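You operate a simulated robot arm through the tools that you are given. There is no shell and no other tool. Be economical: measure what you need, move in short steps, check, and stop when the job is done.

The job below is to be done with a simulated two-armed robot. You get a single attempt, and the scene is never put back.

## Task
On the surface of the wooden cabinet top, fold the blue cloth in half, so that its two long edges meet.

Only the result counts: the job must be done as asked and must still hold three seconds after the hand-in. Knocking over, shifting, dropping, spilling or breaking anything else fails it. Flat cloth is picked up by pressing the open fingertips on it (5 to 10 N) and closing them slowly along it; thin cloth reads only 2 to 8 mm in the jaws.

## Robot
Two 7-joint arms with two-finger parallel grippers on one trunk, on a base that drives. Base frame: it is fixed to the floor where the robot stands at the start and does not move with it; the origin is under the middle of the robot, x ahead of it, y to its left, z up; the surface under the hand at the start is at about z = 0.882. Readings come in m, degrees, newtons and seconds.
The left shoulder is at the start at [0.07, 0.163, 1.195], the right one opposite. With the tool pointing down near the work surface each hand reaches from about 0.4 to 0.88 m from the robot's upright axis, wherever it stands, measured 20 degrees to its own side. Places, roughly: surface of the wooden cabinet top [0.6, 0, 0.9]. Payload 3.43 kg a hand.
The tool frame of a hand sits at the grasp point between the pads (the TCP): z along the fingers, y along the line on which they close. The tips reach 0.034 m beyond it. The gripper opens to 0.128 m. The fingers are 0.024 m wide and 0.012 m thick; the gripper's body (0.048 by 0.13 m) begins 0.096 m behind the TCP.
Orientation is told as [roll, pitch, yaw] about the base's x, y, z axes, in that order, counted from this pose: with the fingers straight down and closing along the base's y, the tool's x points along the base's -x, its y along +y and its z along -z.

## Interface
- The arms move only by the tool drive_tool. It takes "left_plan", "right_plan" or both (then of equal length, played together; a hand with none holds still); each is a list of rows, each a list of 6 numbers: the shift along the tool's x, y, z in m, then the turn, a rotation vector about the tool's x, y, z in degrees. In form: [[x, y, z, rx, ry, rz], ...]. A call has 1 to 10 rows; each row shifts and turns the commanded pose from where the row before left it, along the tool's axes as they then stand. "left_jaw" and "right_jaw" are, for a hand that has rows, the closure in counts, from 0 (fully open) to 255 (shut), set as the call begins (left out, the last holds). Rows are played at 5 a second. More than 0.05 m and 8.6 degrees between two rows, or a gripper value outside its range, and nothing of the call is played. A pose out of reach is approached as far as the arm can. The call stops where the force on the tool passes 40 N (or 10 N more than at its start, if that is more) or the arm is blocked; 0.2 s more then pass. The fingers move at their own pace (about 0.153 m/s each) and stop on an object; they squeeze with about 40 N. The grip force told is the motor's: it shows also when the fingers shut on nothing. Time passes only in rows, and 0.2 s behind the last, so rows that do not move let the fingers close. It gives the time, the measured TCP pose, the force on the tool (base axes), the opening and the grip force at its end, in the units of the frame above (readings bear some noise), with the torque about the TCP (base axes, N m) and any sound that the robot's microphone picked up, and new pictures: "views" is both (left out), scene, wrist or none (wrist: the cameras of the hands that moved).
- Cameras (640 x 400 px; columns grow to the right, rows downward): "scene" is now at [0.1326, 0.015, 1.4141]; the picture's right is [0.19, -0.98, -0.00], its down [-0.66, -0.13, -0.74] and it looks along [0.73, 0.14, -0.67] (base axes); focal length 224 px, centre (320, 200). "left" rides on the left gripper at [0.076, 0.011, -0.16] in its tool frame; the picture's right is [-0.15, 0.99, 0.00], its down [-0.88, -0.13, -0.46] and it looks along [-0.45, -0.07, 0.89] (tool axes); focal length 234 px, centre (320, 200). "right" rides on the right gripper at [0.076, -0.011, -0.16] in its tool frame; the picture's right is [0.15, 0.99, 0.00], its down [-0.88, 0.13, -0.46] and it looks along [-0.45, 0.07, 0.89] (tool axes); focal length 234 px, centre (320, 200). There is no depth. A picture from a camera that has moved, and an enlarged one, comes with that camera's place and axes in the base frame and with its lens.
- lift_body(by): slides the trunk up (or, below 0, down) by that many m; the arms and the scene camera ride with it, the base frame stays. It gives what a move gives, with no picture.
- steer(legs): drives the robot by 1 to 6 legs, each [ahead, left, turn to the left] in m, m and degrees, along the robot's own axes; the way and the turn of a leg run together, so that a leg with both is an arc; at most 1.5 m and 180 degrees a leg. The arms and the cameras ride along, it lands a little off, and it stops where it bumps. It gives what a move gives, and a new picture of the scene camera.
- aim_head(pan, tilt): turns the head with the scene camera to pan (to the left, within 86 degrees either way) and tilt (down, from -29 to 69), counted from straight ahead of the robot. It gives what a move gives, and a new picture of the scene camera.
- inspect(camera, box): a new picture of the part [left, top, right, bottom] of that camera's present view, enlarged. The clock stands still meanwhile.
- close_job(): hands the job in; it is judged then, once.

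Work in short steps. Places have to be worked out from the pictures, the camera data and where the tool is seen: move nearer, look again, correct. Check each grasp and each placing, and mend what went wrong. You have 120 turns and 260 pictures in all, those below and enlarged ones among them. Open the grippers and draw the arms clear of the work before you hand the job in, unless the task says otherwise; then end with one line.

The tools are called after ">>>" as a command line: name --argument value ..., lists and objects as JSON in quotes. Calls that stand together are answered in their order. drive_tool: Moves the arms, as the interface text tells. Its arguments: {"type":"object","properties":{"left_plan":{"type":"array","items":{"type":"array","items":{"type":"number"}}},"left_jaw":{"type":"number"},"right_plan":{"type":"array","items":{"type":"array","items":{"type":"number"}}},"right_jaw":{"type":"number"},"views":{"type":"string","enum":["both","scene","wrist","none"]}},"required":[]} The other tools are called the same way: lift_body (by) slides the trunk up or down; steer (legs) drives the base; aim_head (pan, tilt) turns the head that bears the scene camera; inspect (camera, box) takes an enlarged picture of a part of a camera's view; close_job () hands the job in.

At the start:

```text
t: 0.0
left_position: [0.5894, 0.1225, 1.1149]
left_tcp_rot: [0.0, -0.1, 0.0]
left_force: [0.2, 0.0, -0.2]
left_wrist_torque: [0.0, -0.02, -0.02]
left_finger_gap: 0.1281
left_finger_force: 0.1
right_position: [0.5857, -0.4216, 1.0536]
right_tcp_rot: [0.0, 0.0, 0.0]
right_force: [-0.1, 0.2, -0.1]
right_wrist_torque: [-0.01, -0.03, -0.01]
right_finger_gap: 0.128
right_finger_force: 0.1
trunk travel left (down, up): [-0.675, 0.265]
robot x, y, heading: [-0.0001, 0.001, -0.1]
head pan, tilt: [11.1, 41.9]
```

scene: 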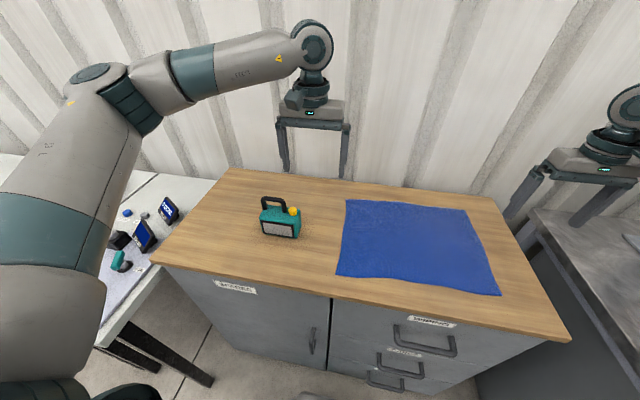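
right: 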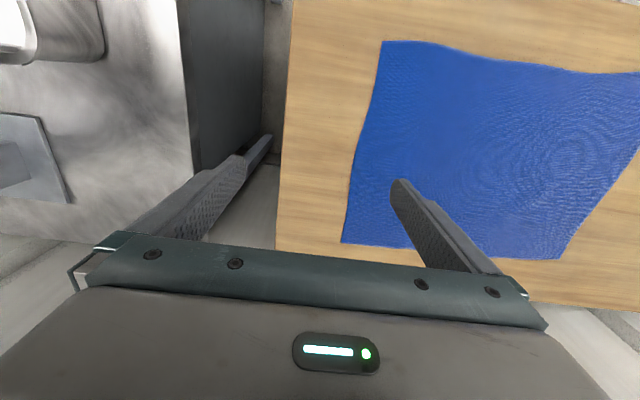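
left: 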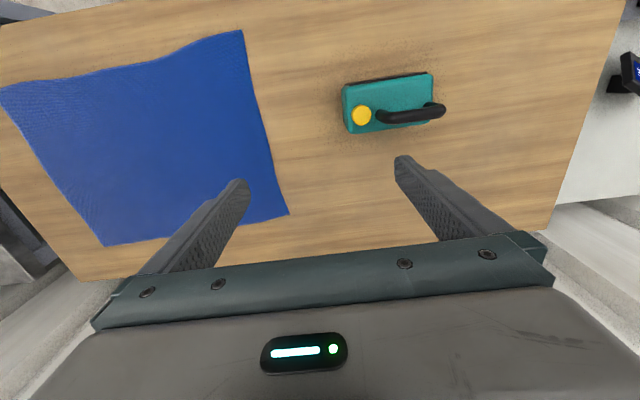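

The cloth lies roughly at x 0.44–0.75, y −0.365–0.03, so its long edges run along y. I'll bring both hands over the two near corners, half closed, and look closer.

>>> drive_tool --left_plan '[[0.023, -0.0196, 0.014, 0, 0, 0], [0.023, -0.0196, 0.014, 0, 0, 0], [0.023, -0.0196, 0.014, 0, 0, 0], [0.023, -0.0196, 0.014, 0, 0, 0], [0.023, -0.0196, 0.014, 0, 0, 0], [0.023, -0.0196, 0.014, 0, 0, 0]]' --right_plan '[[0.02, 0.0136, 0.004, 0, 0, 0], [0.02, 0.0136, 0.004, 0, 0, 0], [0.02, 0.0136, 0.004, 0, 0, 0], [0.02, 0.0136, 0.004, 0, 0, 0], [0.02, 0.0136, 0.004, 0, 0, 0], [0.02, 0.0136, 0.004, 0, 0, 0]]' --left_jaw 170 --right_jaw 170

```text
t: 1.4
left_position: [0.4531, 0.0037, 1.0285]
left_tcp_rot: [0.0, 0.0, 0.1]
left_force: [0.3, -0.4, 0.2]
left_wrist_torque: [-0.01, -0.01, -0.02]
left_finger_gap: 0.0423
left_finger_force: 0.1
right_position: [0.4651, -0.3391, 1.032]
right_tcp_rot: [0.0, -0.1, 0.1]
right_force: [-0.2, 0.7, -0.3]
right_wrist_torque: [0.01, 0.02, -0.03]
right_finger_gap: 0.0425
right_finger_force: 0.1
trunk travel left (down, up): [-0.675, 0.265]
robot x, y, heading: [0.0029, 0.0045, -0.2]
head pan, tilt: [11.1, 41.9]
camera scene: at [0.1321, 0.0139, 1.4142], right [0.19, -0.98, 0.0], down [-0.66, -0.13, -0.74], along [0.73, 0.14, -0.67], focal length 224 px, centre (320, 200)
camera right: at [0.3893, -0.3511, 1.1913], right [-0.15, 0.99, 0.0], down [0.88, 0.13, 0.46], along [0.45, 0.07, -0.89], focal length 234 px, centre (320, 200)
camera left: at [0.3755, 0.015, 1.1886], right [0.14, 0.99, 0.0], down [0.88, -0.13, 0.46], along [0.45, -0.07, -0.89], focal length 234 px, centre (320, 200)
```

scene: 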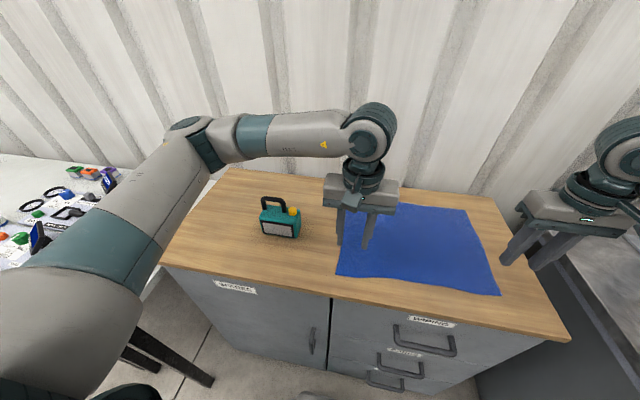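
right: 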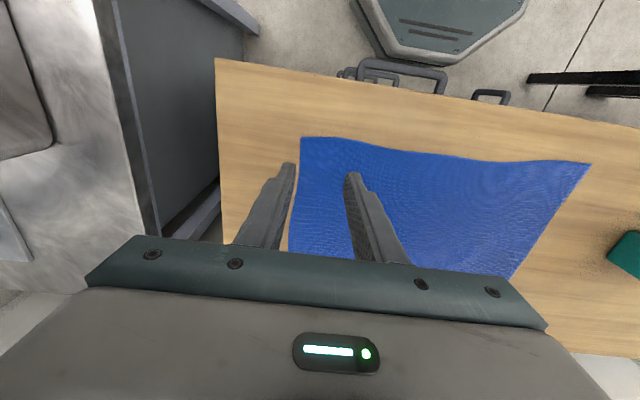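
left: 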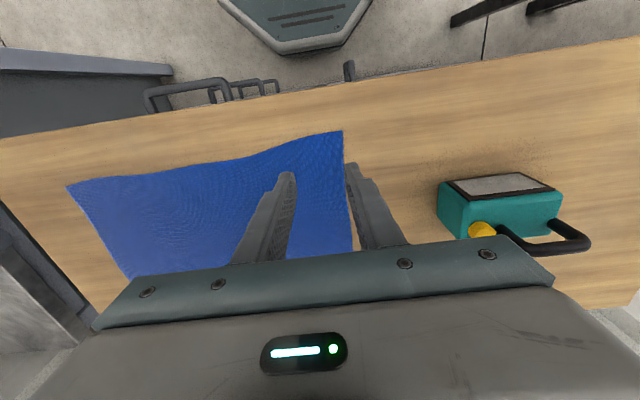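

Near corners come out at about [0.435, 0.035] (left) and [0.458, −0.365] (right). I'll line the fingers up just inside the corners with pads overlapping the edge, and go down to just above the cloth.

>>> drive_tool --left_plan '[[0, -0.009, 0.02, 0, 0, 0], [0, 0, 0.04, 0, 0, 0], [0, 0, 0.03, 0, 0, 0], [0, 0, 0.012, 0, 0, 0]]' --right_plan '[[-0.004, 0.009, 0.02, 0, 0, 0], [0, 0, 0.04, 0, 0, 0], [0, 0, 0.03, 0, 0, 0], [0, 0, 0.015, 0, 0, 0]]' --left_jaw 178 --right_jaw 178

```text
t: 2.4
left_position: [0.4536, -0.0067, 0.9283]
left_tcp_rot: [0.0, 0.1, 0.0]
left_force: [-0.4, 1.0, -0.7]
left_wrist_torque: [0.03, 0.0, -0.01]
left_finger_gap: 0.0387
left_finger_force: 0.1
right_position: [0.4701, -0.3317, 0.9257]
right_tcp_rot: [0.0, 0.1, 0.0]
right_force: [-0.3, 0.4, -0.1]
right_wrist_torque: [0.02, -0.01, -0.05]
right_finger_gap: 0.0385
right_finger_force: 0.1
trunk travel left (down, up): [-0.675, 0.265]
robot x, y, heading: [-0.0004, -0.0041, -0.1]
head pan, tilt: [11.1, 41.9]
camera scene: at [0.1328, 0.0146, 1.4142], right [0.19, -0.98, 0.0], down [-0.66, -0.13, -0.74], along [0.73, 0.14, -0.67], focal length 224 px, centre (320, 200)
camera right: at [0.3929, -0.3423, 1.0845], right [-0.15, 0.99, 0.0], down [0.88, 0.13, 0.46], along [0.45, 0.07, -0.89], focal length 234 px, centre (320, 200)
camera left: at [0.3769, 0.0051, 1.0876], right [0.14, 0.99, 0.0], down [0.88, -0.13, 0.46], along [0.45, -0.07, -0.89], focal length 234 px, centre (320, 200)
```

scene: 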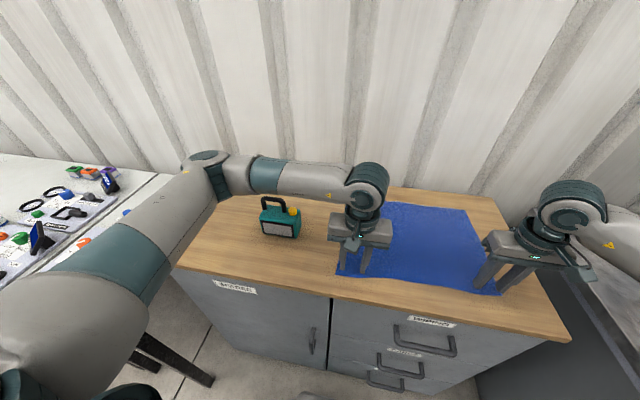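
right: 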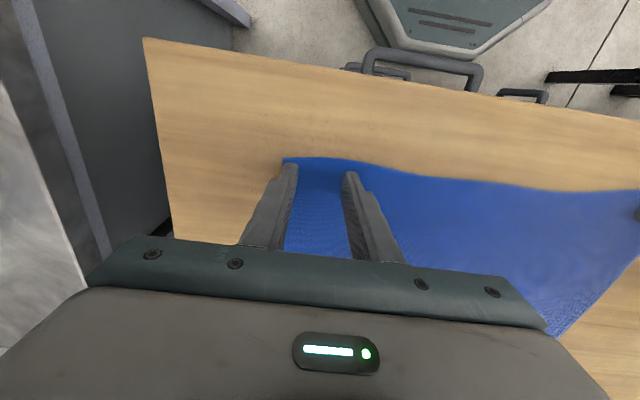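
left: 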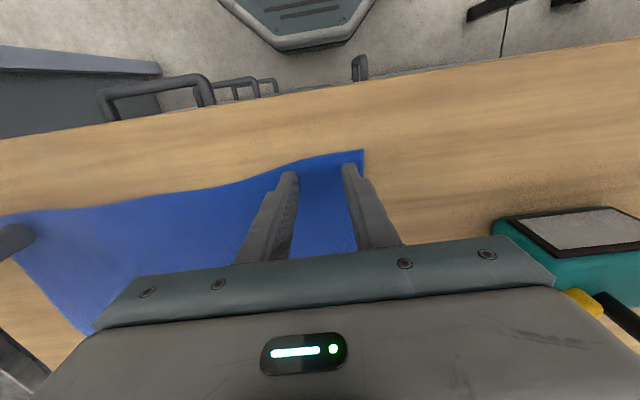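

The fingers straddle the near edge well; the right one is a shade too far out. I'll nudge it inward and approach contact slowly.

>>> drive_tool --left_plan '[[0, 0, 0.004, 0, 0, 0], [0, 0, 0.004, 0, 0, 0], [0, 0, 0.003, 0, 0, 0]]' --right_plan '[[0, 0.006, 0.003, 0, 0, 0], [0, 0, 0.004, 0, 0, 0], [0, 0, 0.002, 0, 0, 0]]' --views "none"

```text
t: 3.2
left_position: [0.4513, -0.0044, 0.9186]
left_tcp_rot: [-0.1, 0.0, 0.0]
left_force: [-0.8, 0.2, 1.9]
left_wrist_torque: [-0.01, -0.01, 0.0]
left_finger_gap: 0.0386
left_finger_force: 0.1
right_position: [0.4701, -0.324, 0.9176]
right_tcp_rot: [-0.1, -0.1, 0.0]
right_force: [0.7, 0.4, 4.3]
right_wrist_torque: [-0.01, -0.05, 0.03]
right_finger_gap: 0.0385
right_finger_force: 0.0
trunk travel left (down, up): [-0.675, 0.265]
robot x, y, heading: [0.0011, -0.0032, 0.1]
head pan, tilt: [11.1, 41.9]
```

Contact is beginning on both hands (2 N and 4 N). I'll press a little more.

>>> drive_tool --left_plan '[[0, 0, 0.002, 0, 0, 0], [0, 0, 0.001, 0, 0, 0]]' --right_plan '[[0, 0, 0.001, 0, 0, 0], [0, 0, 0.001, 0, 0, 0]]' --views "none"

```text
t: 3.8
left_position: [0.452, -0.0047, 0.9176]
left_tcp_rot: [-0.3, -0.3, 0.1]
left_force: [6.6, 1.9, 24.3]
left_wrist_torque: [0.28, -0.14, -0.06]
left_finger_gap: 0.0386
left_finger_force: 0.0
right_position: [0.4689, -0.3245, 0.9176]
right_tcp_rot: [-0.1, -0.3, -0.1]
right_force: [5.6, -1.5, 20.6]
right_wrist_torque: [0.06, -0.14, -0.01]
right_finger_gap: 0.0387
right_finger_force: 0.0
trunk travel left (down, up): [-0.675, 0.265]
robot x, y, heading: [0.0023, -0.0007, -0.1]
head pan, tilt: [11.1, 41.9]
```

That's stiffer than wanted (about 10 N per mm). I'll back off to around 8 N.

>>> drive_tool --left_plan '[[0, 0, -0.0016, 0, 0, 0]]' --right_plan '[[0, 0, -0.0013, 0, 0, 0]]' --views "none"

```text
t: 4.2
left_position: [0.4509, -0.0032, 0.9174]
left_tcp_rot: [-0.2, -0.2, 0.1]
left_force: [6.3, -1.5, 25.6]
left_wrist_torque: [0.1, -0.18, -0.03]
left_finger_gap: 0.0388
left_finger_force: 0.1
right_position: [0.4673, -0.3237, 0.9168]
right_tcp_rot: [0.0, -0.1, 0.1]
right_force: [5.0, -0.8, 16.2]
right_wrist_torque: [0.0, -0.16, -0.02]
right_finger_gap: 0.0385
right_finger_force: 0.1
trunk travel left (down, up): [-0.675, 0.265]
robot x, y, heading: [-0.0013, -0.0015, -0.1]
head pan, tilt: [11.1, 41.9]
```

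Still settling; back off a bit more.

>>> drive_tool --left_plan '[[0, 0, -0.0012, 0, 0, 0], [0, 0, 0, 0, 0, 0]]' --right_plan '[[0, 0, -0.0006, 0, 0, 0], [0, 0, 0, 0, 0, 0]]' --views "none"

```text
t: 4.8
left_position: [0.4498, -0.0062, 0.9167]
left_tcp_rot: [0.0, 0.0, 0.0]
left_force: [4.9, -0.4, 18.3]
left_wrist_torque: [-0.08, -0.17, 0.03]
left_finger_gap: 0.0385
left_finger_force: 0.1
right_position: [0.4682, -0.3227, 0.9172]
right_tcp_rot: [-0.1, 0.1, 0.0]
right_force: [0.1, -2.4, 9.8]
right_wrist_torque: [-0.11, -0.04, 0.0]
right_finger_gap: 0.0387
right_finger_force: 0.1
trunk travel left (down, up): [-0.675, 0.265]
robot x, y, heading: [-0.0014, 0.0002, -0.1]
head pan, tilt: [11.1, 41.9]
```

Right is at about 10 N; left gets one more relief.

>>> drive_tool --left_plan '[[0, 0, -0.0012, 0, 0, 0], [0, 0, 0, 0, 0, 0]]' --right_plan '[[0, 0, -0.0002, 0, 0, 0], [0, 0, 0, 0, 0, 0]]' --views "none"

```text
t: 5.4
left_position: [0.4506, -0.0045, 0.9174]
left_tcp_rot: [-0.1, 0.2, 0.0]
left_force: [-0.1, -0.2, 5.5]
left_wrist_torque: [-0.05, -0.02, -0.02]
left_finger_gap: 0.0388
left_finger_force: 0.0
right_position: [0.4696, -0.3242, 0.9174]
right_tcp_rot: [0.0, 0.0, 0.0]
right_force: [-1.9, -0.8, 7.0]
right_wrist_torque: [0.0, 0.07, -0.02]
right_finger_gap: 0.0386
right_finger_force: 0.1
trunk travel left (down, up): [-0.675, 0.265]
robot x, y, heading: [0.0011, 0.0019, -0.2]
head pan, tilt: [11.1, 41.9]
```

Both are in the 5–7 N window. Start closing slowly.

>>> drive_tool --left_plan '[[0, 0, 0.0002, 0, 0, 0], [0, 0, 0, 0, 0, 0]]' --right_plan '[[0, 0, 0, 0, 0, 0], [0, 0, 0, 0, 0, 0]]' --left_jaw 198 --right_jaw 198 --views "wrist"

```text
t: 6.0
left_position: [0.4507, -0.0049, 0.9177]
left_tcp_rot: [0.1, 0.0, 0.1]
left_force: [-1.4, 0.1, 0.2]
left_wrist_torque: [0.0, 0.01, 0.03]
left_finger_gap: 0.0286
left_finger_force: 0.1
right_position: [0.4694, -0.323, 0.9181]
right_tcp_rot: [0.0, 0.0, 0.0]
right_force: [-0.7, -0.4, 3.5]
right_wrist_torque: [0.03, 0.01, 0.02]
right_finger_gap: 0.0281
right_finger_force: 0.1
trunk travel left (down, up): [-0.675, 0.265]
robot x, y, heading: [0.001, -0.0017, 0.1]
head pan, tilt: [11.1, 41.9]
camera right: at [0.3938, -0.3354, 1.0771], right [-0.15, 0.99, 0.0], down [0.88, 0.13, 0.46], along [0.45, 0.07, -0.89], focal length 234 px, centre (320, 200)
camera left: at [0.3743, 0.0057, 1.0774], right [0.14, 0.99, 0.0], down [0.88, -0.13, 0.46], along [0.45, -0.07, -0.89], focal length 234 px, centre (320, 200)
```

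right: 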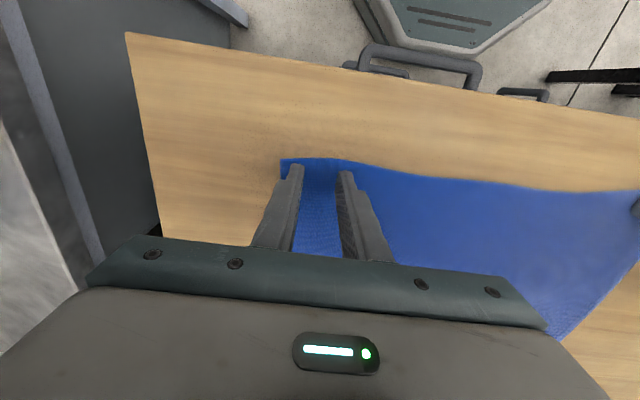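
left: 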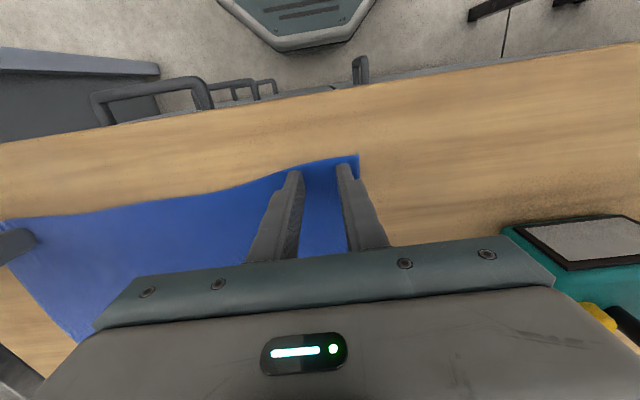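

Left pressure faded, so the fingers slid. Re-press left by about 1 mm and right slightly, then check.

>>> drive_tool --left_plan '[[0, 0, 0.001, 0, 0, 0], [0, 0, 0, 0, 0, 0]]' --right_plan '[[0, 0, 0.0006, 0, 0, 0], [0, 0, 0, 0, 0, 0]]' --views "none"

```text
t: 6.6
left_position: [0.4519, -0.0043, 0.9172]
left_tcp_rot: [0.1, 0.0, 0.1]
left_force: [0.7, 0.4, 1.5]
left_wrist_torque: [0.02, 0.02, 0.02]
left_finger_gap: 0.0285
left_finger_force: 0.0
right_position: [0.4697, -0.3231, 0.9182]
right_tcp_rot: [0.0, -0.2, 0.0]
right_force: [0.9, -0.2, 7.4]
right_wrist_torque: [-0.01, -0.06, -0.01]
right_finger_gap: 0.0281
right_finger_force: 0.1
trunk travel left (down, up): [-0.675, 0.265]
robot x, y, heading: [0.0051, 0.0014, 0.1]
head pan, tilt: [11.1, 41.9]
```

>>> drive_tool --left_plan '[[0, 0, 0.0007, 0, 0, 0], [0, 0, 0, 0, 0, 0]]' --right_plan '[[0, 0, 0.0001, 0, 0, 0], [0, 0, 0, 0, 0, 0]]' --views "none"

```text
t: 7.2
left_position: [0.4513, -0.0041, 0.9182]
left_tcp_rot: [0.0, -0.1, 0.2]
left_force: [-1.2, 0.0, 5.0]
left_wrist_torque: [0.07, 0.02, 0.02]
left_finger_gap: 0.0286
left_finger_force: 0.0
right_position: [0.4702, -0.324, 0.9163]
right_tcp_rot: [0.0, -0.2, 0.1]
right_force: [2.0, -0.1, 8.7]
right_wrist_torque: [0.01, -0.09, 0.0]
right_finger_gap: 0.028
right_finger_force: 0.1
trunk travel left (down, up): [-0.675, 0.265]
robot x, y, heading: [-0.0029, 0.0004, -0.2]
head pan, tilt: [11.1, 41.9]
```

Left is at 5 N and right at 8.7 N. Close another step, with slight extra press on the left.

>>> drive_tool --left_plan '[[0, 0, 0.0004, 0, 0, 0], [0, 0, 0, 0, 0, 0]]' --right_plan '[[0, 0, 0.0001, 0, 0, 0], [0, 0, 0, 0, 0, 0]]' --left_jaw 216 --right_jaw 216 --views "wrist"

```text
t: 7.8
left_position: [0.4499, -0.0047, 0.9185]
left_tcp_rot: [-0.1, -0.1, 0.1]
left_force: [1.6, -1.0, 8.9]
left_wrist_torque: [0.02, -0.05, 0.01]
left_finger_gap: 0.019
left_finger_force: 0.0
right_position: [0.4683, -0.324, 0.918]
right_tcp_rot: [-0.1, -0.2, 0.0]
right_force: [4.8, 1.0, 17.8]
right_wrist_torque: [-0.03, -0.16, 0.02]
right_finger_gap: 0.019
right_finger_force: 0.0
trunk travel left (down, up): [-0.675, 0.265]
robot x, y, heading: [-0.0019, 0.0004, -0.2]
head pan, tilt: [11.1, 41.9]
camera right: at [0.3925, -0.3354, 1.0766], right [-0.15, 0.99, 0.0], down [0.88, 0.13, 0.46], along [0.45, 0.07, -0.89], focal length 234 px, centre (320, 200)
camera left: at [0.3739, 0.0062, 1.0767], right [0.14, 0.99, 0.0], down [0.88, -0.13, 0.46], along [0.45, -0.07, -0.89], focal length 234 px, centre (320, 200)
```

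right: 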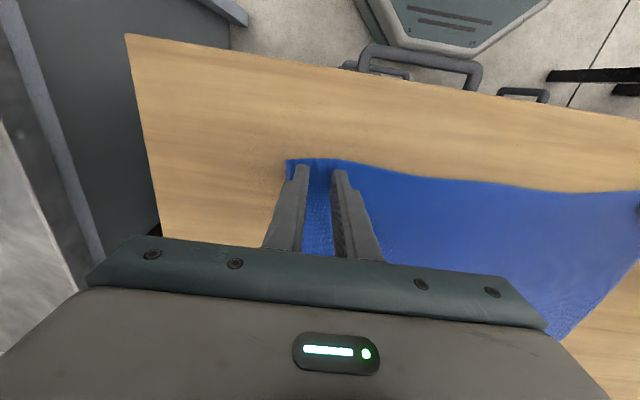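
left: 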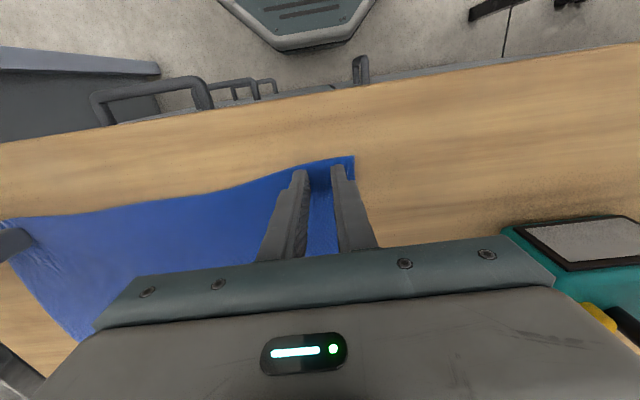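

The cloth is gathering between the fingers on both hands. Continue closing, easing the right slightly.

>>> drive_tool --left_plan '[[0, 0, 0, 0, 0, 0], [0, 0, 0, 0, 0, 0]]' --right_plan '[[0, 0, -0.0006, 0, 0, 0], [0, 0, 0, 0, 0, 0]]' --left_jaw 232 --right_jaw 232 --views "none"

>>> drive_tool --left_plan '[[0, 0, 0, 0, 0, 0], [0, 0, 0, 0, 0, 0], [0, 0, 0, 0, 0, 0]]' --right_plan '[[0, 0, 0, 0, 0, 0], [0, 0, 0, 0, 0, 0], [0, 0, 0, 0, 0, 0]]' --left_jaw 255 --right_jaw 255 --views "wrist"

```text
t: 8.4
left_position: [0.4512, -0.0048, 0.9174]
left_tcp_rot: [-0.2, -0.1, 0.1]
left_force: [2.3, 1.6, 11.1]
left_wrist_torque: [0.07, -0.09, -0.01]
left_finger_gap: 0.0107
left_finger_force: 0.1
right_position: [0.4683, -0.3237, 0.9174]
right_tcp_rot: [-0.2, 0.0, 0.1]
right_force: [-2.1, -0.4, 13.9]
right_wrist_torque: [-0.04, 0.12, 0.01]
right_finger_gap: 0.0062
right_finger_force: 0.0
trunk travel left (down, up): [-0.675, 0.265]
robot x, y, heading: [0.0016, -0.0023, 0.2]
head pan, tilt: [11.1, 41.9]
```

```text
t: 9.2
left_position: [0.4494, -0.0044, 0.9179]
left_tcp_rot: [0.0, -0.1, 0.2]
left_force: [0.2, 2.2, 14.2]
left_wrist_torque: [0.03, 0.01, 0.02]
left_finger_gap: 0.0
left_finger_force: 33.3
right_position: [0.4685, -0.3237, 0.9182]
right_tcp_rot: [0.0, -0.1, 0.1]
right_force: [-1.0, -0.9, 9.8]
right_wrist_torque: [-0.01, 0.07, -0.03]
right_finger_gap: 0.0005
right_finger_force: 32.9
trunk travel left (down, up): [-0.675, 0.265]
robot x, y, heading: [0.0005, -0.0021, 0.2]
head pan, tilt: [11.1, 41.9]
camera right: at [0.3924, -0.3355, 1.0768], right [-0.15, 0.99, 0.0], down [0.88, 0.13, 0.46], along [0.45, 0.07, -0.89], focal length 234 px, centre (320, 200)
camera left: at [0.373, 0.0061, 1.0767], right [0.15, 0.99, 0.0], down [0.88, -0.13, 0.46], along [0.45, -0.07, -0.89], focal length 234 px, centre (320, 200)
```

right: 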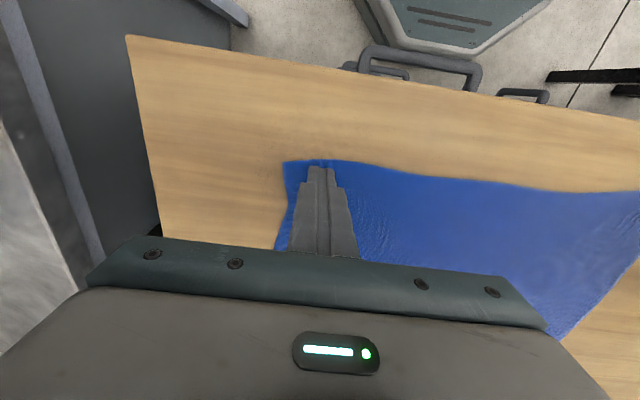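
left: 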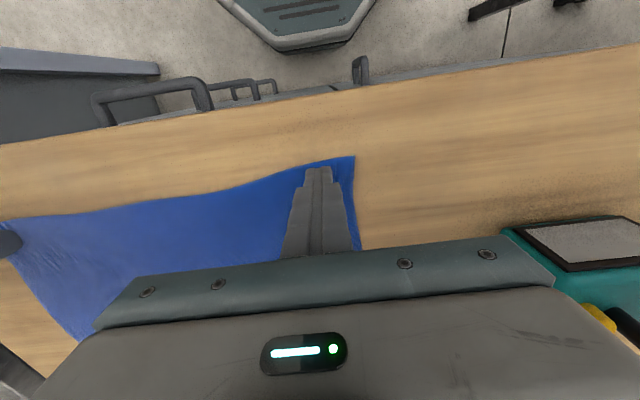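

The gaps read 0, so the cloth slipped out with the fast closing. I'll lift slightly, reopen to about 25 mm, and retry with much finer closing steps under steady pressure.

>>> drive_tool --left_plan '[[0, 0, -0.006, 0, 0, 0], [-0.002, 0, 0, 0, 0, 0], [0, 0, 0, 0, 0, 0]]' --right_plan '[[0, 0, -0.006, 0, 0, 0], [0, 0, 0, 0, 0, 0], [0, 0, 0, 0, 0, 0]]' --left_jaw 255 --right_jaw 255 --views "none"

>>> drive_tool --left_plan '[[0, 0, 0, 0, 0, 0], [0, 0, 0.003, 0, 0, 0], [0, 0, 0.002, 0, 0, 0], [0, 0, 0, 0, 0, 0]]' --right_plan '[[0, 0, 0, 0, 0, 0], [0, 0, 0.003, 0, 0, 0], [0, 0, 0.002, 0, 0, 0], [0, 0, 0, 0, 0, 0]]' --left_jaw 200 --right_jaw 200 --views "wrist"

```text
t: 10.0
left_position: [0.4523, -0.0055, 0.9229]
left_tcp_rot: [0.0, 0.0, 0.1]
left_force: [-0.9, -0.5, 0.6]
left_wrist_torque: [-0.01, 0.05, 0.01]
left_finger_gap: 0.0004
left_finger_force: 32.9
right_position: [0.4703, -0.3244, 0.9219]
right_tcp_rot: [0.0, 0.0, 0.0]
right_force: [-0.1, -0.4, -0.3]
right_wrist_torque: [0.0, 0.01, 0.0]
right_finger_gap: 0.0
right_finger_force: 33.0
trunk travel left (down, up): [-0.675, 0.265]
robot x, y, heading: [0.0028, 0.0027, -0.0]
head pan, tilt: [11.1, 41.9]
```

```text
t: 11.0
left_position: [0.4524, -0.0059, 0.9173]
left_tcp_rot: [0.0, 0.0, 0.1]
left_force: [0.0, -0.5, 3.0]
left_wrist_torque: [0.02, 0.01, -0.01]
left_finger_gap: 0.0274
left_finger_force: 0.0
right_position: [0.4686, -0.3252, 0.9176]
right_tcp_rot: [0.0, 0.0, 0.1]
right_force: [0.8, -0.1, 1.1]
right_wrist_torque: [-0.03, -0.04, 0.0]
right_finger_gap: 0.0274
right_finger_force: 0.1
trunk travel left (down, up): [-0.675, 0.265]
robot x, y, heading: [-0.0008, -0.0031, 0.0]
head pan, tilt: [11.1, 41.9]
camera right: at [0.393, -0.3364, 1.077], right [-0.15, 0.99, 0.0], down [0.88, 0.13, 0.46], along [0.45, 0.07, -0.89], focal length 234 px, centre (320, 200)
camera left: at [0.3761, 0.0053, 1.0771], right [0.14, 0.99, 0.0], down [0.88, -0.13, 0.46], along [0.45, -0.07, -0.89], focal length 234 px, centre (320, 200)
```

right: 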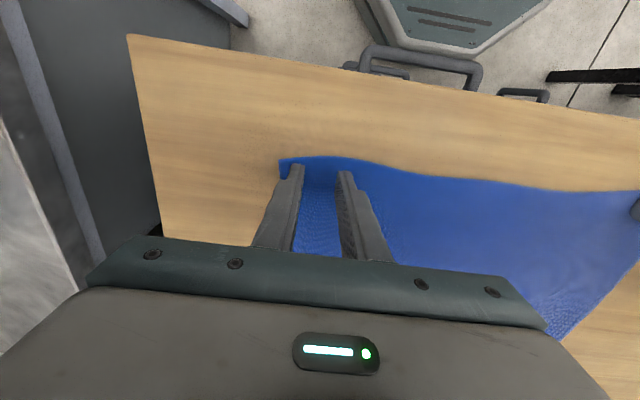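
left: 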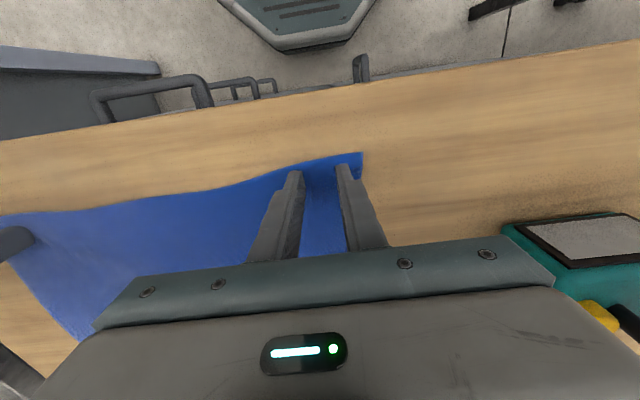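

The cloth is unharmed. Press to about 8–10 N.

>>> drive_tool --left_plan '[[0, 0, 0.0006, 0, 0, 0], [0, 0, 0, 0, 0, 0]]' --right_plan '[[0, 0, 0.0008, 0, 0, 0], [0, 0, 0, 0, 0, 0]]' --views "none"

>>> drive_tool --left_plan '[[0, 0, 0, 0, 0, 0]]' --right_plan '[[0, 0, 0, 0, 0, 0]]' --views "none"

```text
t: 11.6
left_position: [0.4518, -0.0066, 0.9183]
left_tcp_rot: [-0.1, 0.0, 0.1]
left_force: [2.6, 0.4, 12.0]
left_wrist_torque: [0.12, -0.11, -0.02]
left_finger_gap: 0.0277
left_finger_force: 0.0
right_position: [0.4698, -0.3243, 0.9172]
right_tcp_rot: [0.0, -0.2, 0.0]
right_force: [1.8, -1.3, 9.1]
right_wrist_torque: [-0.1, -0.04, -0.02]
right_finger_gap: 0.0275
right_finger_force: 0.1
trunk travel left (down, up): [-0.675, 0.265]
robot x, y, heading: [0.0031, -0.0008, 0.1]
head pan, tilt: [11.1, 41.9]
```

```text
t: 12.0
left_position: [0.4523, -0.0053, 0.9175]
left_tcp_rot: [0.0, -0.1, 0.0]
left_force: [3.4, 0.7, 14.3]
left_wrist_torque: [0.08, -0.13, -0.04]
left_finger_gap: 0.0277
left_finger_force: 0.0
right_position: [0.469, -0.3251, 0.917]
right_tcp_rot: [0.0, -0.1, 0.0]
right_force: [2.4, -2.3, 11.9]
right_wrist_torque: [-0.08, -0.05, 0.05]
right_finger_gap: 0.0278
right_finger_force: 0.0
trunk travel left (down, up): [-0.675, 0.265]
robot x, y, heading: [0.001, -0.0024, 0.1]
head pan, tilt: [11.1, 41.9]
```

Slightly above the window; ease 0.4 / 0.2 mm, then close in fine steps.

>>> drive_tool --left_plan '[[0, 0, -0.0004, 0, 0, 0]]' --right_plan '[[0, 0, -0.0002, 0, 0, 0]]' --left_jaw 204 --right_jaw 204 --views "none"

>>> drive_tool --left_plan '[[0, 0, 0, 0, 0, 0]]' --right_plan '[[0, 0, 0, 0, 0, 0]]' --left_jaw 208 --right_jaw 208 --views "none"

>>> drive_tool --left_plan '[[0, 0, 0, 0, 0, 0]]' --right_plan '[[0, 0, 0, 0, 0, 0]]' --left_jaw 212 --right_jaw 212 --views "none"

```text
t: 12.4
left_position: [0.4516, -0.0048, 0.9172]
left_tcp_rot: [-0.1, 0.0, 0.0]
left_force: [0.8, -0.4, 8.8]
left_wrist_torque: [-0.02, -0.05, 0.02]
left_finger_gap: 0.0241
left_finger_force: 0.0
right_position: [0.4686, -0.3247, 0.9178]
right_tcp_rot: [-0.1, -0.1, 0.1]
right_force: [1.4, 2.1, 14.6]
right_wrist_torque: [0.01, -0.03, -0.01]
right_finger_gap: 0.0237
right_finger_force: 0.0
trunk travel left (down, up): [-0.675, 0.265]
robot x, y, heading: [0.0006, -0.0004, -0.0]
head pan, tilt: [11.1, 41.9]
```

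```text
t: 12.8
left_position: [0.4509, -0.0049, 0.9183]
left_tcp_rot: [0.1, 0.0, 0.1]
left_force: [-1.0, -1.7, 5.6]
left_wrist_torque: [-0.03, 0.07, -0.02]
left_finger_gap: 0.0234
left_finger_force: 0.1
right_position: [0.4673, -0.3235, 0.9175]
right_tcp_rot: [0.1, -0.1, 0.0]
right_force: [1.8, 2.1, 16.6]
right_wrist_torque: [0.03, -0.06, 0.0]
right_finger_gap: 0.0235
right_finger_force: 0.0
trunk travel left (down, up): [-0.675, 0.265]
robot x, y, heading: [-0.0003, 0.0031, -0.3]
head pan, tilt: [11.1, 41.9]
```

```text
t: 13.2
left_position: [0.4527, -0.005, 0.9182]
left_tcp_rot: [0.1, -0.2, 0.2]
left_force: [-0.8, 0.0, 5.3]
left_wrist_torque: [0.0, 0.04, 0.0]
left_finger_gap: 0.0205
left_finger_force: 0.0
right_position: [0.468, -0.3238, 0.9182]
right_tcp_rot: [-0.1, -0.1, 0.0]
right_force: [-0.3, 0.4, 17.7]
right_wrist_torque: [-0.04, 0.01, 0.02]
right_finger_gap: 0.019
right_finger_force: 0.1
trunk travel left (down, up): [-0.675, 0.265]
robot x, y, heading: [0.0015, -0.0019, 0.0]
head pan, tilt: [11.1, 41.9]
```

Check for a ridge while trimming pressure and closing on.

>>> drive_tool --left_plan '[[0, 0, 0.0002, 0, 0, 0]]' --right_plan '[[0, 0, -0.0005, 0, 0, 0]]' --left_jaw 216 --right_jaw 216 --views "none"

>>> inspect --camera "left" --box '[240, 120, 400, 220]'

>>> inspect --camera "right" --box '[240, 120, 400, 220]'

```text
t: 13.6
left_position: [0.4523, -0.0048, 0.9179]
left_tcp_rot: [-0.1, -0.3, 0.1]
left_force: [1.9, 2.8, 7.6]
left_wrist_torque: [0.12, -0.04, -0.04]
left_finger_gap: 0.0199
left_finger_force: 0.6
right_position: [0.4675, -0.3253, 0.9187]
right_tcp_rot: [-0.1, -0.1, 0.0]
right_force: [-1.6, 0.9, 17.1]
right_wrist_torque: [-0.01, 0.1, 0.01]
right_finger_gap: 0.0188
right_finger_force: 0.0
trunk travel left (down, up): [-0.675, 0.265]
robot x, y, heading: [-0.0027, -0.0018, -0.3]
head pan, tilt: [11.1, 41.9]
```

```text
4.00 times, centred on (320, 170) of left
camera zoom: at [0.3745, 0.0062, 1.0767], right [0.14, 0.99, 0.0], down [0.88, -0.13, 0.46], along [0.45, -0.07, -0.89], focal length 937 px, centre (320, 320)
```

zoom: 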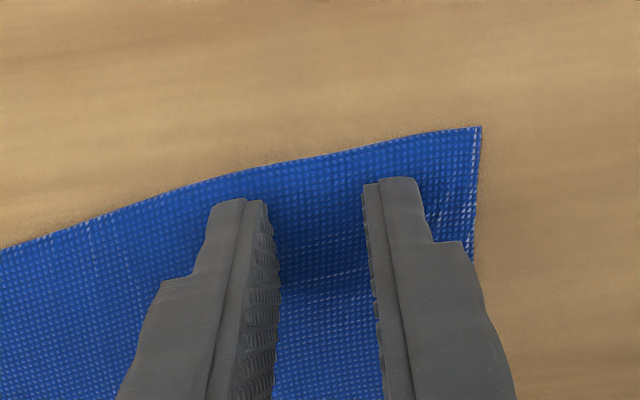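

```text
4.00 times, centred on (320, 170) of right
camera zoom: at [0.3921, -0.336, 1.0767], right [-0.15, 0.99, 0.0], down [0.88, 0.13, 0.46], along [0.45, 0.07, -0.89], focal length 937 px, centre (320, 320)
```

zoom: 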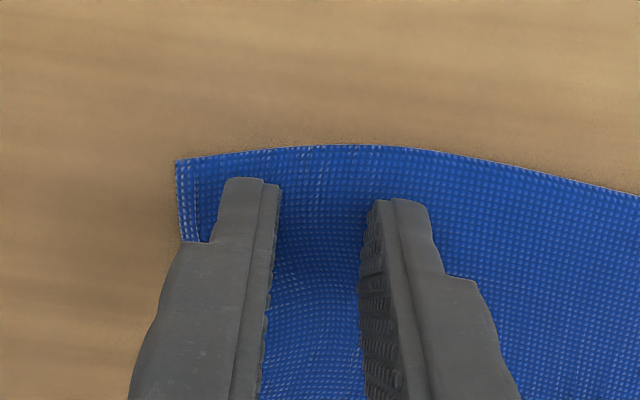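

A small bulge is forming in both. Continue in fine steps, keeping the pressure near 8–10 N.

>>> drive_tool --left_plan '[[0, 0, 0.0001, 0, 0, 0]]' --right_plan '[[0, 0, -0.0005, 0, 0, 0]]' --left_jaw 220 --right_jaw 220 --views "none"

>>> drive_tool --left_plan '[[0, 0, 0.0001, 0, 0, 0]]' --right_plan '[[0, 0, 0, 0, 0, 0]]' --left_jaw 224 --right_jaw 224 --views "none"

>>> inspect --camera "left" --box '[240, 120, 400, 220]'

>>> inspect --camera "right" --box '[240, 120, 400, 220]'

```text
t: 14.0
left_position: [0.4513, -0.0064, 0.9173]
left_tcp_rot: [-0.2, -0.1, 0.1]
left_force: [0.5, 0.8, 11.1]
left_wrist_torque: [0.08, 0.02, 0.01]
left_finger_gap: 0.0156
left_finger_force: 0.1
right_position: [0.4679, -0.3242, 0.9177]
right_tcp_rot: [0.0, 0.0, 0.0]
right_force: [-1.6, -0.6, 6.5]
right_wrist_torque: [-0.02, 0.0, 0.0]
right_finger_gap: 0.0163
right_finger_force: 0.0
trunk travel left (down, up): [-0.675, 0.265]
robot x, y, heading: [0.0018, -0.0014, 0.0]
head pan, tilt: [11.1, 41.9]
```

```text
t: 14.4
left_position: [0.4511, -0.0058, 0.918]
left_tcp_rot: [0.0, 0.0, 0.0]
left_force: [-2.0, 1.8, 11.8]
left_wrist_torque: [0.03, 0.08, 0.04]
left_finger_gap: 0.0155
left_finger_force: 0.0
right_position: [0.4689, -0.3246, 0.9171]
right_tcp_rot: [0.0, 0.1, 0.0]
right_force: [-0.9, 0.5, 3.2]
right_wrist_torque: [-0.03, 0.02, 0.01]
right_finger_gap: 0.0159
right_finger_force: 0.4
trunk travel left (down, up): [-0.675, 0.265]
robot x, y, heading: [-0.0005, -0.0041, -0.0]
head pan, tilt: [11.1, 41.9]
```

```text
4.00 times, centred on (320, 170) of left
camera zoom: at [0.3747, 0.0056, 1.0768], right [0.15, 0.99, 0.0], down [0.88, -0.13, 0.46], along [0.45, -0.07, -0.89], focal length 937 px, centre (320, 320)
```

zoom: 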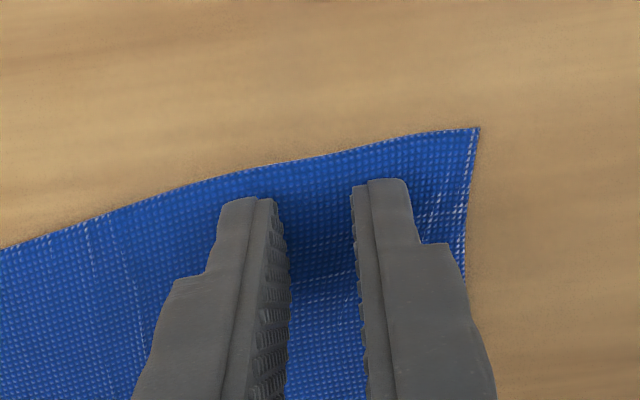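

```text
4.00 times, centred on (320, 170) of right
camera zoom: at [0.3928, -0.3361, 1.0771], right [-0.15, 0.99, 0.0], down [0.88, 0.13, 0.46], along [0.45, 0.07, -0.89], focal length 937 px, centre (320, 320)
```

zoom: 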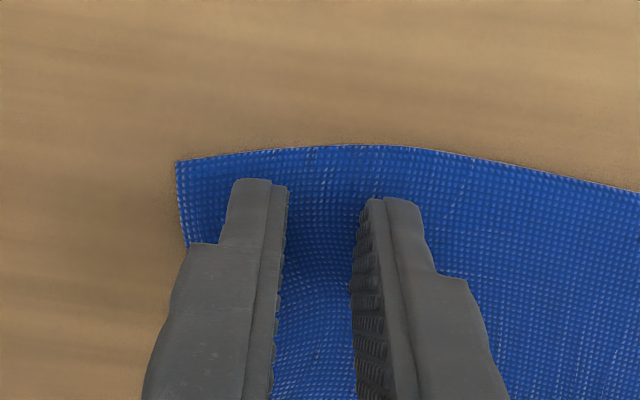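

Fingers partly slide, though a ridge exists. Add pressure modestly and continue.

>>> drive_tool --left_plan '[[0, 0, 0.0002, 0, 0, 0]]' --right_plan '[[0, 0, 0.0009, 0, 0, 0]]' --views "none"

>>> drive_tool --left_plan '[[0, 0, 0, 0, 0, 0]]' --right_plan '[[0, 0, 0, 0, 0, 0]]' --left_jaw 229 --right_jaw 229 --views "none"

>>> drive_tool --left_plan '[[0, 0, 0, 0, 0, 0]]' --right_plan '[[0, 0, 0, 0, 0, 0]]' --left_jaw 235 --right_jaw 235 --views "none"

>>> inspect --camera "left" --box '[240, 120, 400, 220]'

>>> inspect --camera "right" --box '[240, 120, 400, 220]'

```text
t: 14.8
left_position: [0.4529, -0.0063, 0.9182]
left_tcp_rot: [0.0, -0.1, 0.1]
left_force: [-2.5, 0.1, 10.3]
left_wrist_torque: [0.06, 0.13, -0.01]
left_finger_gap: 0.0154
left_finger_force: 0.0
right_position: [0.4692, -0.3254, 0.9182]
right_tcp_rot: [0.0, -0.1, 0.0]
right_force: [-0.7, 0.7, 4.8]
right_wrist_torque: [-0.07, 0.01, -0.03]
right_finger_gap: 0.0159
right_finger_force: 0.1
trunk travel left (down, up): [-0.675, 0.265]
robot x, y, heading: [-0.0022, -0.0006, 0.0]
head pan, tilt: [11.1, 41.9]
```

```text
t: 15.2
left_position: [0.4525, -0.0056, 0.9173]
left_tcp_rot: [-0.1, -0.1, 0.2]
left_force: [-0.2, -0.3, 9.0]
left_wrist_torque: [0.01, 0.03, 0.04]
left_finger_gap: 0.0106
left_finger_force: 0.1
right_position: [0.4683, -0.324, 0.9167]
right_tcp_rot: [0.0, -0.1, 0.1]
right_force: [-1.0, -0.1, 7.5]
right_wrist_torque: [0.01, 0.04, -0.01]
right_finger_gap: 0.0113
right_finger_force: 0.0
trunk travel left (down, up): [-0.675, 0.265]
robot x, y, heading: [0.0013, 0.0, 0.0]
head pan, tilt: [11.1, 41.9]
```

```text
t: 15.6
left_position: [0.4523, -0.0054, 0.9183]
left_tcp_rot: [0.0, -0.1, 0.1]
left_force: [0.1, -0.1, 8.6]
left_wrist_torque: [-0.03, 0.02, -0.03]
left_finger_gap: 0.0101
left_finger_force: 0.2
right_position: [0.4684, -0.325, 0.918]
right_tcp_rot: [-0.1, -0.2, 0.0]
right_force: [0.2, 0.2, 6.9]
right_wrist_torque: [-0.01, 0.0, 0.04]
right_finger_gap: 0.0078
right_finger_force: 0.1
trunk travel left (down, up): [-0.675, 0.265]
robot x, y, heading: [0.0023, 0.0046, -0.1]
head pan, tilt: [11.1, 41.9]
```

```text
4.00 times, centred on (320, 170) of left
camera zoom: at [0.3754, 0.0053, 1.0768], right [0.14, 0.99, 0.0], down [0.88, -0.13, 0.46], along [0.45, -0.07, -0.89], focal length 937 px, centre (320, 320)
```

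zoom: 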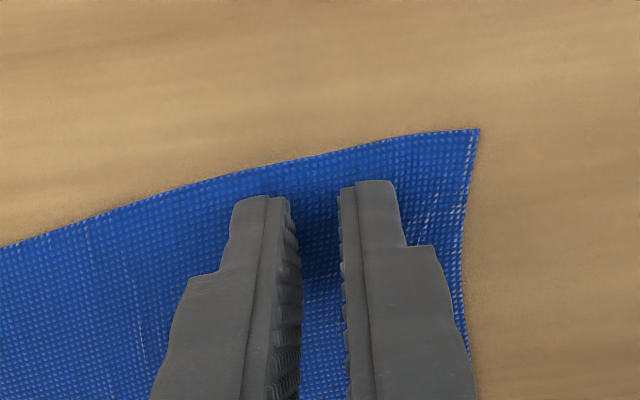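

```text
4.00 times, centred on (320, 170) of right
camera zoom: at [0.3929, -0.3363, 1.0768], right [-0.15, 0.99, 0.0], down [0.88, 0.13, 0.46], along [0.45, 0.07, -0.89], focal length 937 px, centre (320, 320)
```

zoom: 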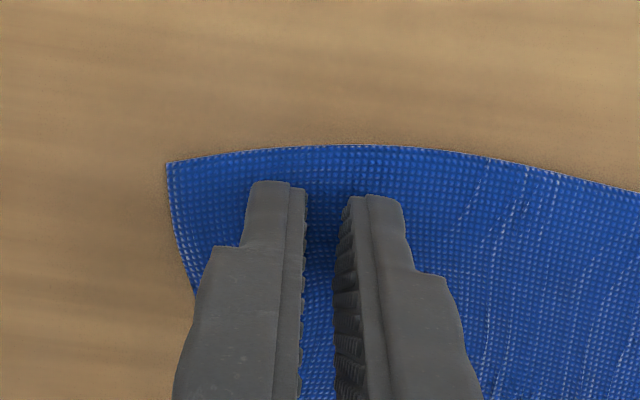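

Narrow gaps make the fingers slip (a short span resists buckling). I'll open to about 70 mm, shifting the hands inward so the outer finger stays inside the corner, to gather a larger, softer bulge.

>>> drive_tool --left_plan '[[0, 0, -0.005, 0, 0, 0], [0, -0.0145, 0, 0, 0, 0], [0, 0, 0, 0, 0, 0], [0, 0, 0.004, 0, 0, 0], [0, 0, 0.001, 0, 0, 0], [0, 0, 0, 0, 0, 0]]' --right_plan '[[0, 0, -0.005, 0, 0, 0], [0, 0.013, 0, 0, 0, 0], [0, 0, 0, 0, 0, 0], [0, 0, 0.004, 0, 0, 0], [0, 0, 0.001, 0, 0, 0], [0, 0, 0, 0, 0, 0]]' --left_jaw 116 --right_jaw 116 --views "wrist"

```text
t: 17.0
left_position: [0.4541, -0.02, 0.9176]
left_tcp_rot: [0.0, -0.1, 0.1]
left_force: [2.3, 1.3, 7.3]
left_wrist_torque: [0.06, -0.09, -0.01]
left_finger_gap: 0.0696
left_finger_force: 0.1
right_position: [0.4697, -0.3113, 0.9182]
right_tcp_rot: [0.0, -0.1, 0.0]
right_force: [-1.0, -1.1, 5.7]
right_wrist_torque: [0.03, 0.05, 0.03]
right_finger_gap: 0.0697
right_finger_force: 0.1
trunk travel left (down, up): [-0.675, 0.265]
robot x, y, heading: [-0.003, -0.0005, -0.1]
head pan, tilt: [11.1, 41.9]
camera right: at [0.3938, -0.3233, 1.0768], right [-0.15, 0.99, 0.0], down [0.88, 0.13, 0.46], along [0.45, 0.07, -0.89], focal length 234 px, centre (320, 200)
camera left: at [0.3766, -0.0091, 1.0768], right [0.14, 0.99, 0.0], down [0.88, -0.13, 0.46], along [0.45, -0.07, -0.89], focal length 234 px, centre (320, 200)
```

right: 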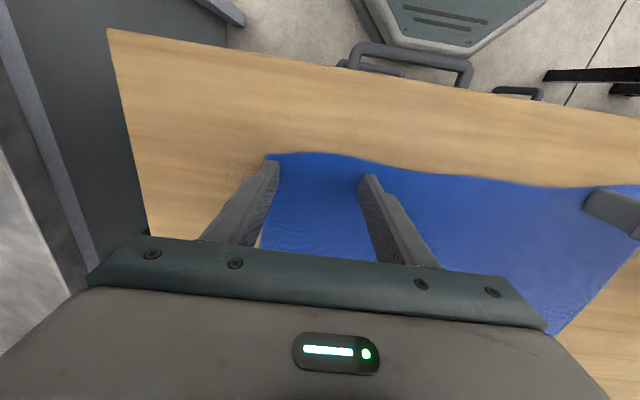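
left: 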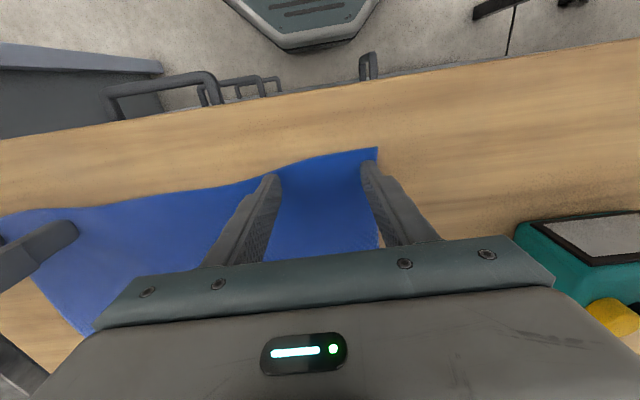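

The outer fingers are right on the side edges. Shift each hand 10 mm further inward.

>>> drive_tool --left_plan '[[0, 0, -0.005, 0, 0, 0], [0, -0.01, 0, 0, 0, 0], [0, 0, 0.004, 0, 0, 0], [0, 0, 0.001, 0, 0, 0], [0, 0, 0, 0, 0, 0]]' --right_plan '[[0, 0, -0.005, 0, 0, 0], [0, 0.01, 0, 0, 0, 0], [0, 0, 0.004, 0, 0, 0], [0, 0, 0.0012, 0, 0, 0], [0, 0, 0, 0, 0, 0]]' --views "none"

>>> drive_tool --left_plan '[[0, 0, 0, 0, 0, 0]]' --right_plan '[[0, 0, 0, 0, 0, 0]]' --left_jaw 124 --right_jaw 124 --views "none"

>>> drive_tool --left_plan '[[0, 0, 0, 0, 0, 0]]' --right_plan '[[0, 0, 0, 0, 0, 0]]' --left_jaw 132 --right_jaw 132 --views "wrist"

```text
t: 18.2
left_position: [0.4522, -0.0291, 0.9176]
left_tcp_rot: [-0.1, -0.1, 0.1]
left_force: [3.3, 3.0, 28.6]
left_wrist_torque: [0.69, -0.08, -0.15]
left_finger_gap: 0.0698
left_finger_force: 0.2
right_position: [0.4691, -0.2999, 0.9181]
right_tcp_rot: [-0.1, -0.1, 0.0]
right_force: [-0.1, 0.1, -1.3]
right_wrist_torque: [-0.03, 0.05, 0.0]
right_finger_gap: 0.0697
right_finger_force: 0.1
trunk travel left (down, up): [-0.675, 0.265]
robot x, y, heading: [0.0, -0.0, -0.2]
head pan, tilt: [11.1, 41.9]
```

```text
t: 18.6
left_position: [0.4519, -0.0303, 0.9175]
left_tcp_rot: [-0.1, -0.4, 0.1]
left_force: [4.1, -3.5, 34.7]
left_wrist_torque: [0.78, -0.13, -0.19]
left_finger_gap: 0.0638
left_finger_force: 0.2
right_position: [0.4694, -0.3013, 0.9171]
right_tcp_rot: [0.0, -0.1, 0.0]
right_force: [0.2, 0.4, -0.4]
right_wrist_torque: [0.0, 0.0, -0.04]
right_finger_gap: 0.0656
right_finger_force: 0.0
trunk travel left (down, up): [-0.675, 0.265]
robot x, y, heading: [0.0055, 0.003, 0.1]
head pan, tilt: [11.1, 41.9]
```

```text
t: 19.0
left_position: [0.451, -0.0297, 0.9177]
left_tcp_rot: [-0.2, -0.1, 0.0]
left_force: [4.6, -2.0, 40.7]
left_wrist_torque: [0.69, -0.13, -0.14]
left_finger_gap: 0.0581
left_finger_force: 0.1
right_position: [0.4683, -0.3008, 0.9195]
right_tcp_rot: [0.0, 0.0, 0.0]
right_force: [0.9, -0.1, 0.2]
right_wrist_torque: [0.02, 0.04, -0.04]
right_finger_gap: 0.0615
right_finger_force: 0.1
trunk travel left (down, up): [-0.675, 0.265]
robot x, y, heading: [0.0, 0.0026, -0.1]
head pan, tilt: [11.1, 41.9]
camera right: at [0.3926, -0.3129, 1.0775], right [-0.15, 0.99, 0.0], down [0.88, 0.13, 0.46], along [0.45, 0.07, -0.89], focal length 234 px, centre (320, 200)
camera left: at [0.3745, -0.0189, 1.0764], right [0.15, 0.99, 0.0], down [0.88, -0.13, 0.46], along [0.45, -0.07, -0.89], focal length 234 px, centre (320, 200)
```

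right: 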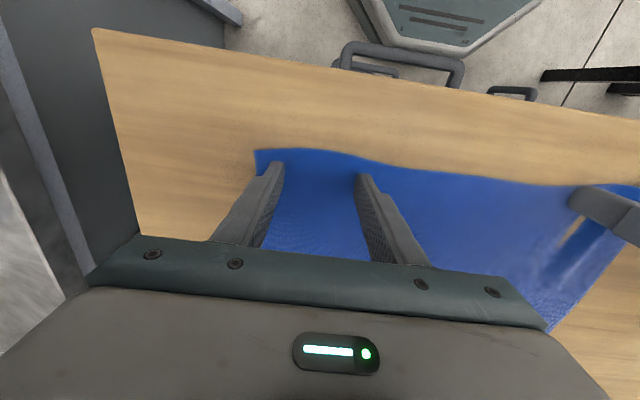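
left: 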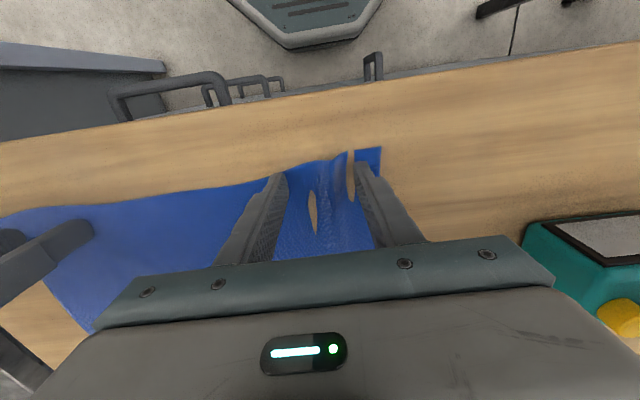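

Left pressure ran up to 40 N and dragged the cloth hard (with some clipping). Ease the left by 2.5 mm, press the right by 1 mm, then look.

>>> drive_tool --left_plan '[[0, 0, -0.0015, 0, 0, 0], [0, 0, -0.001, 0, 0, 0], [0, 0, 0, 0, 0, 0]]' --right_plan '[[0, 0, 0.0006, 0, 0, 0], [0, 0, 0.0004, 0, 0, 0], [0, 0, 0, 0, 0, 0]]' --views "none"

>>> inspect --camera "left" --box '[240, 120, 400, 220]'

```text
t: 19.8
left_position: [0.4526, -0.0296, 0.9165]
left_tcp_rot: [0.0, 0.0, 0.1]
left_force: [1.2, -0.4, 9.8]
left_wrist_torque: [-0.08, -0.09, 0.07]
left_finger_gap: 0.0609
left_finger_force: 0.1
right_position: [0.4702, -0.3006, 0.9178]
right_tcp_rot: [0.0, -0.1, 0.1]
right_force: [-3.9, -1.8, 15.5]
right_wrist_torque: [-0.02, 0.17, 0.04]
right_finger_gap: 0.0618
right_finger_force: 0.1
trunk travel left (down, up): [-0.675, 0.265]
robot x, y, heading: [-0.0012, -0.0016, -0.2]
head pan, tilt: [11.1, 41.9]
```

```text
4.00 times, centred on (320, 170) of left
camera zoom: at [0.3752, -0.0182, 1.077], right [0.14, 0.99, 0.0], down [0.88, -0.13, 0.46], along [0.45, -0.06, -0.89], focal length 937 px, centre (320, 320)
```

zoom: 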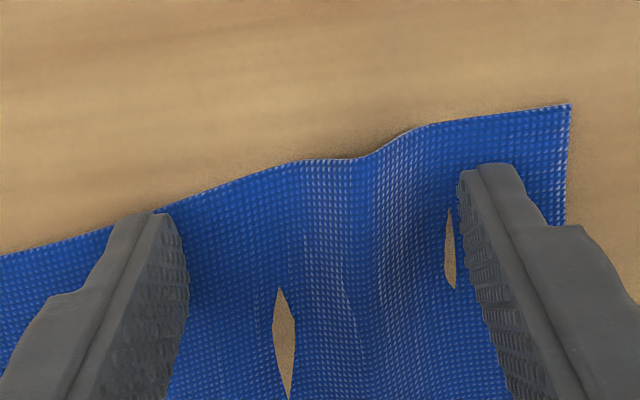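

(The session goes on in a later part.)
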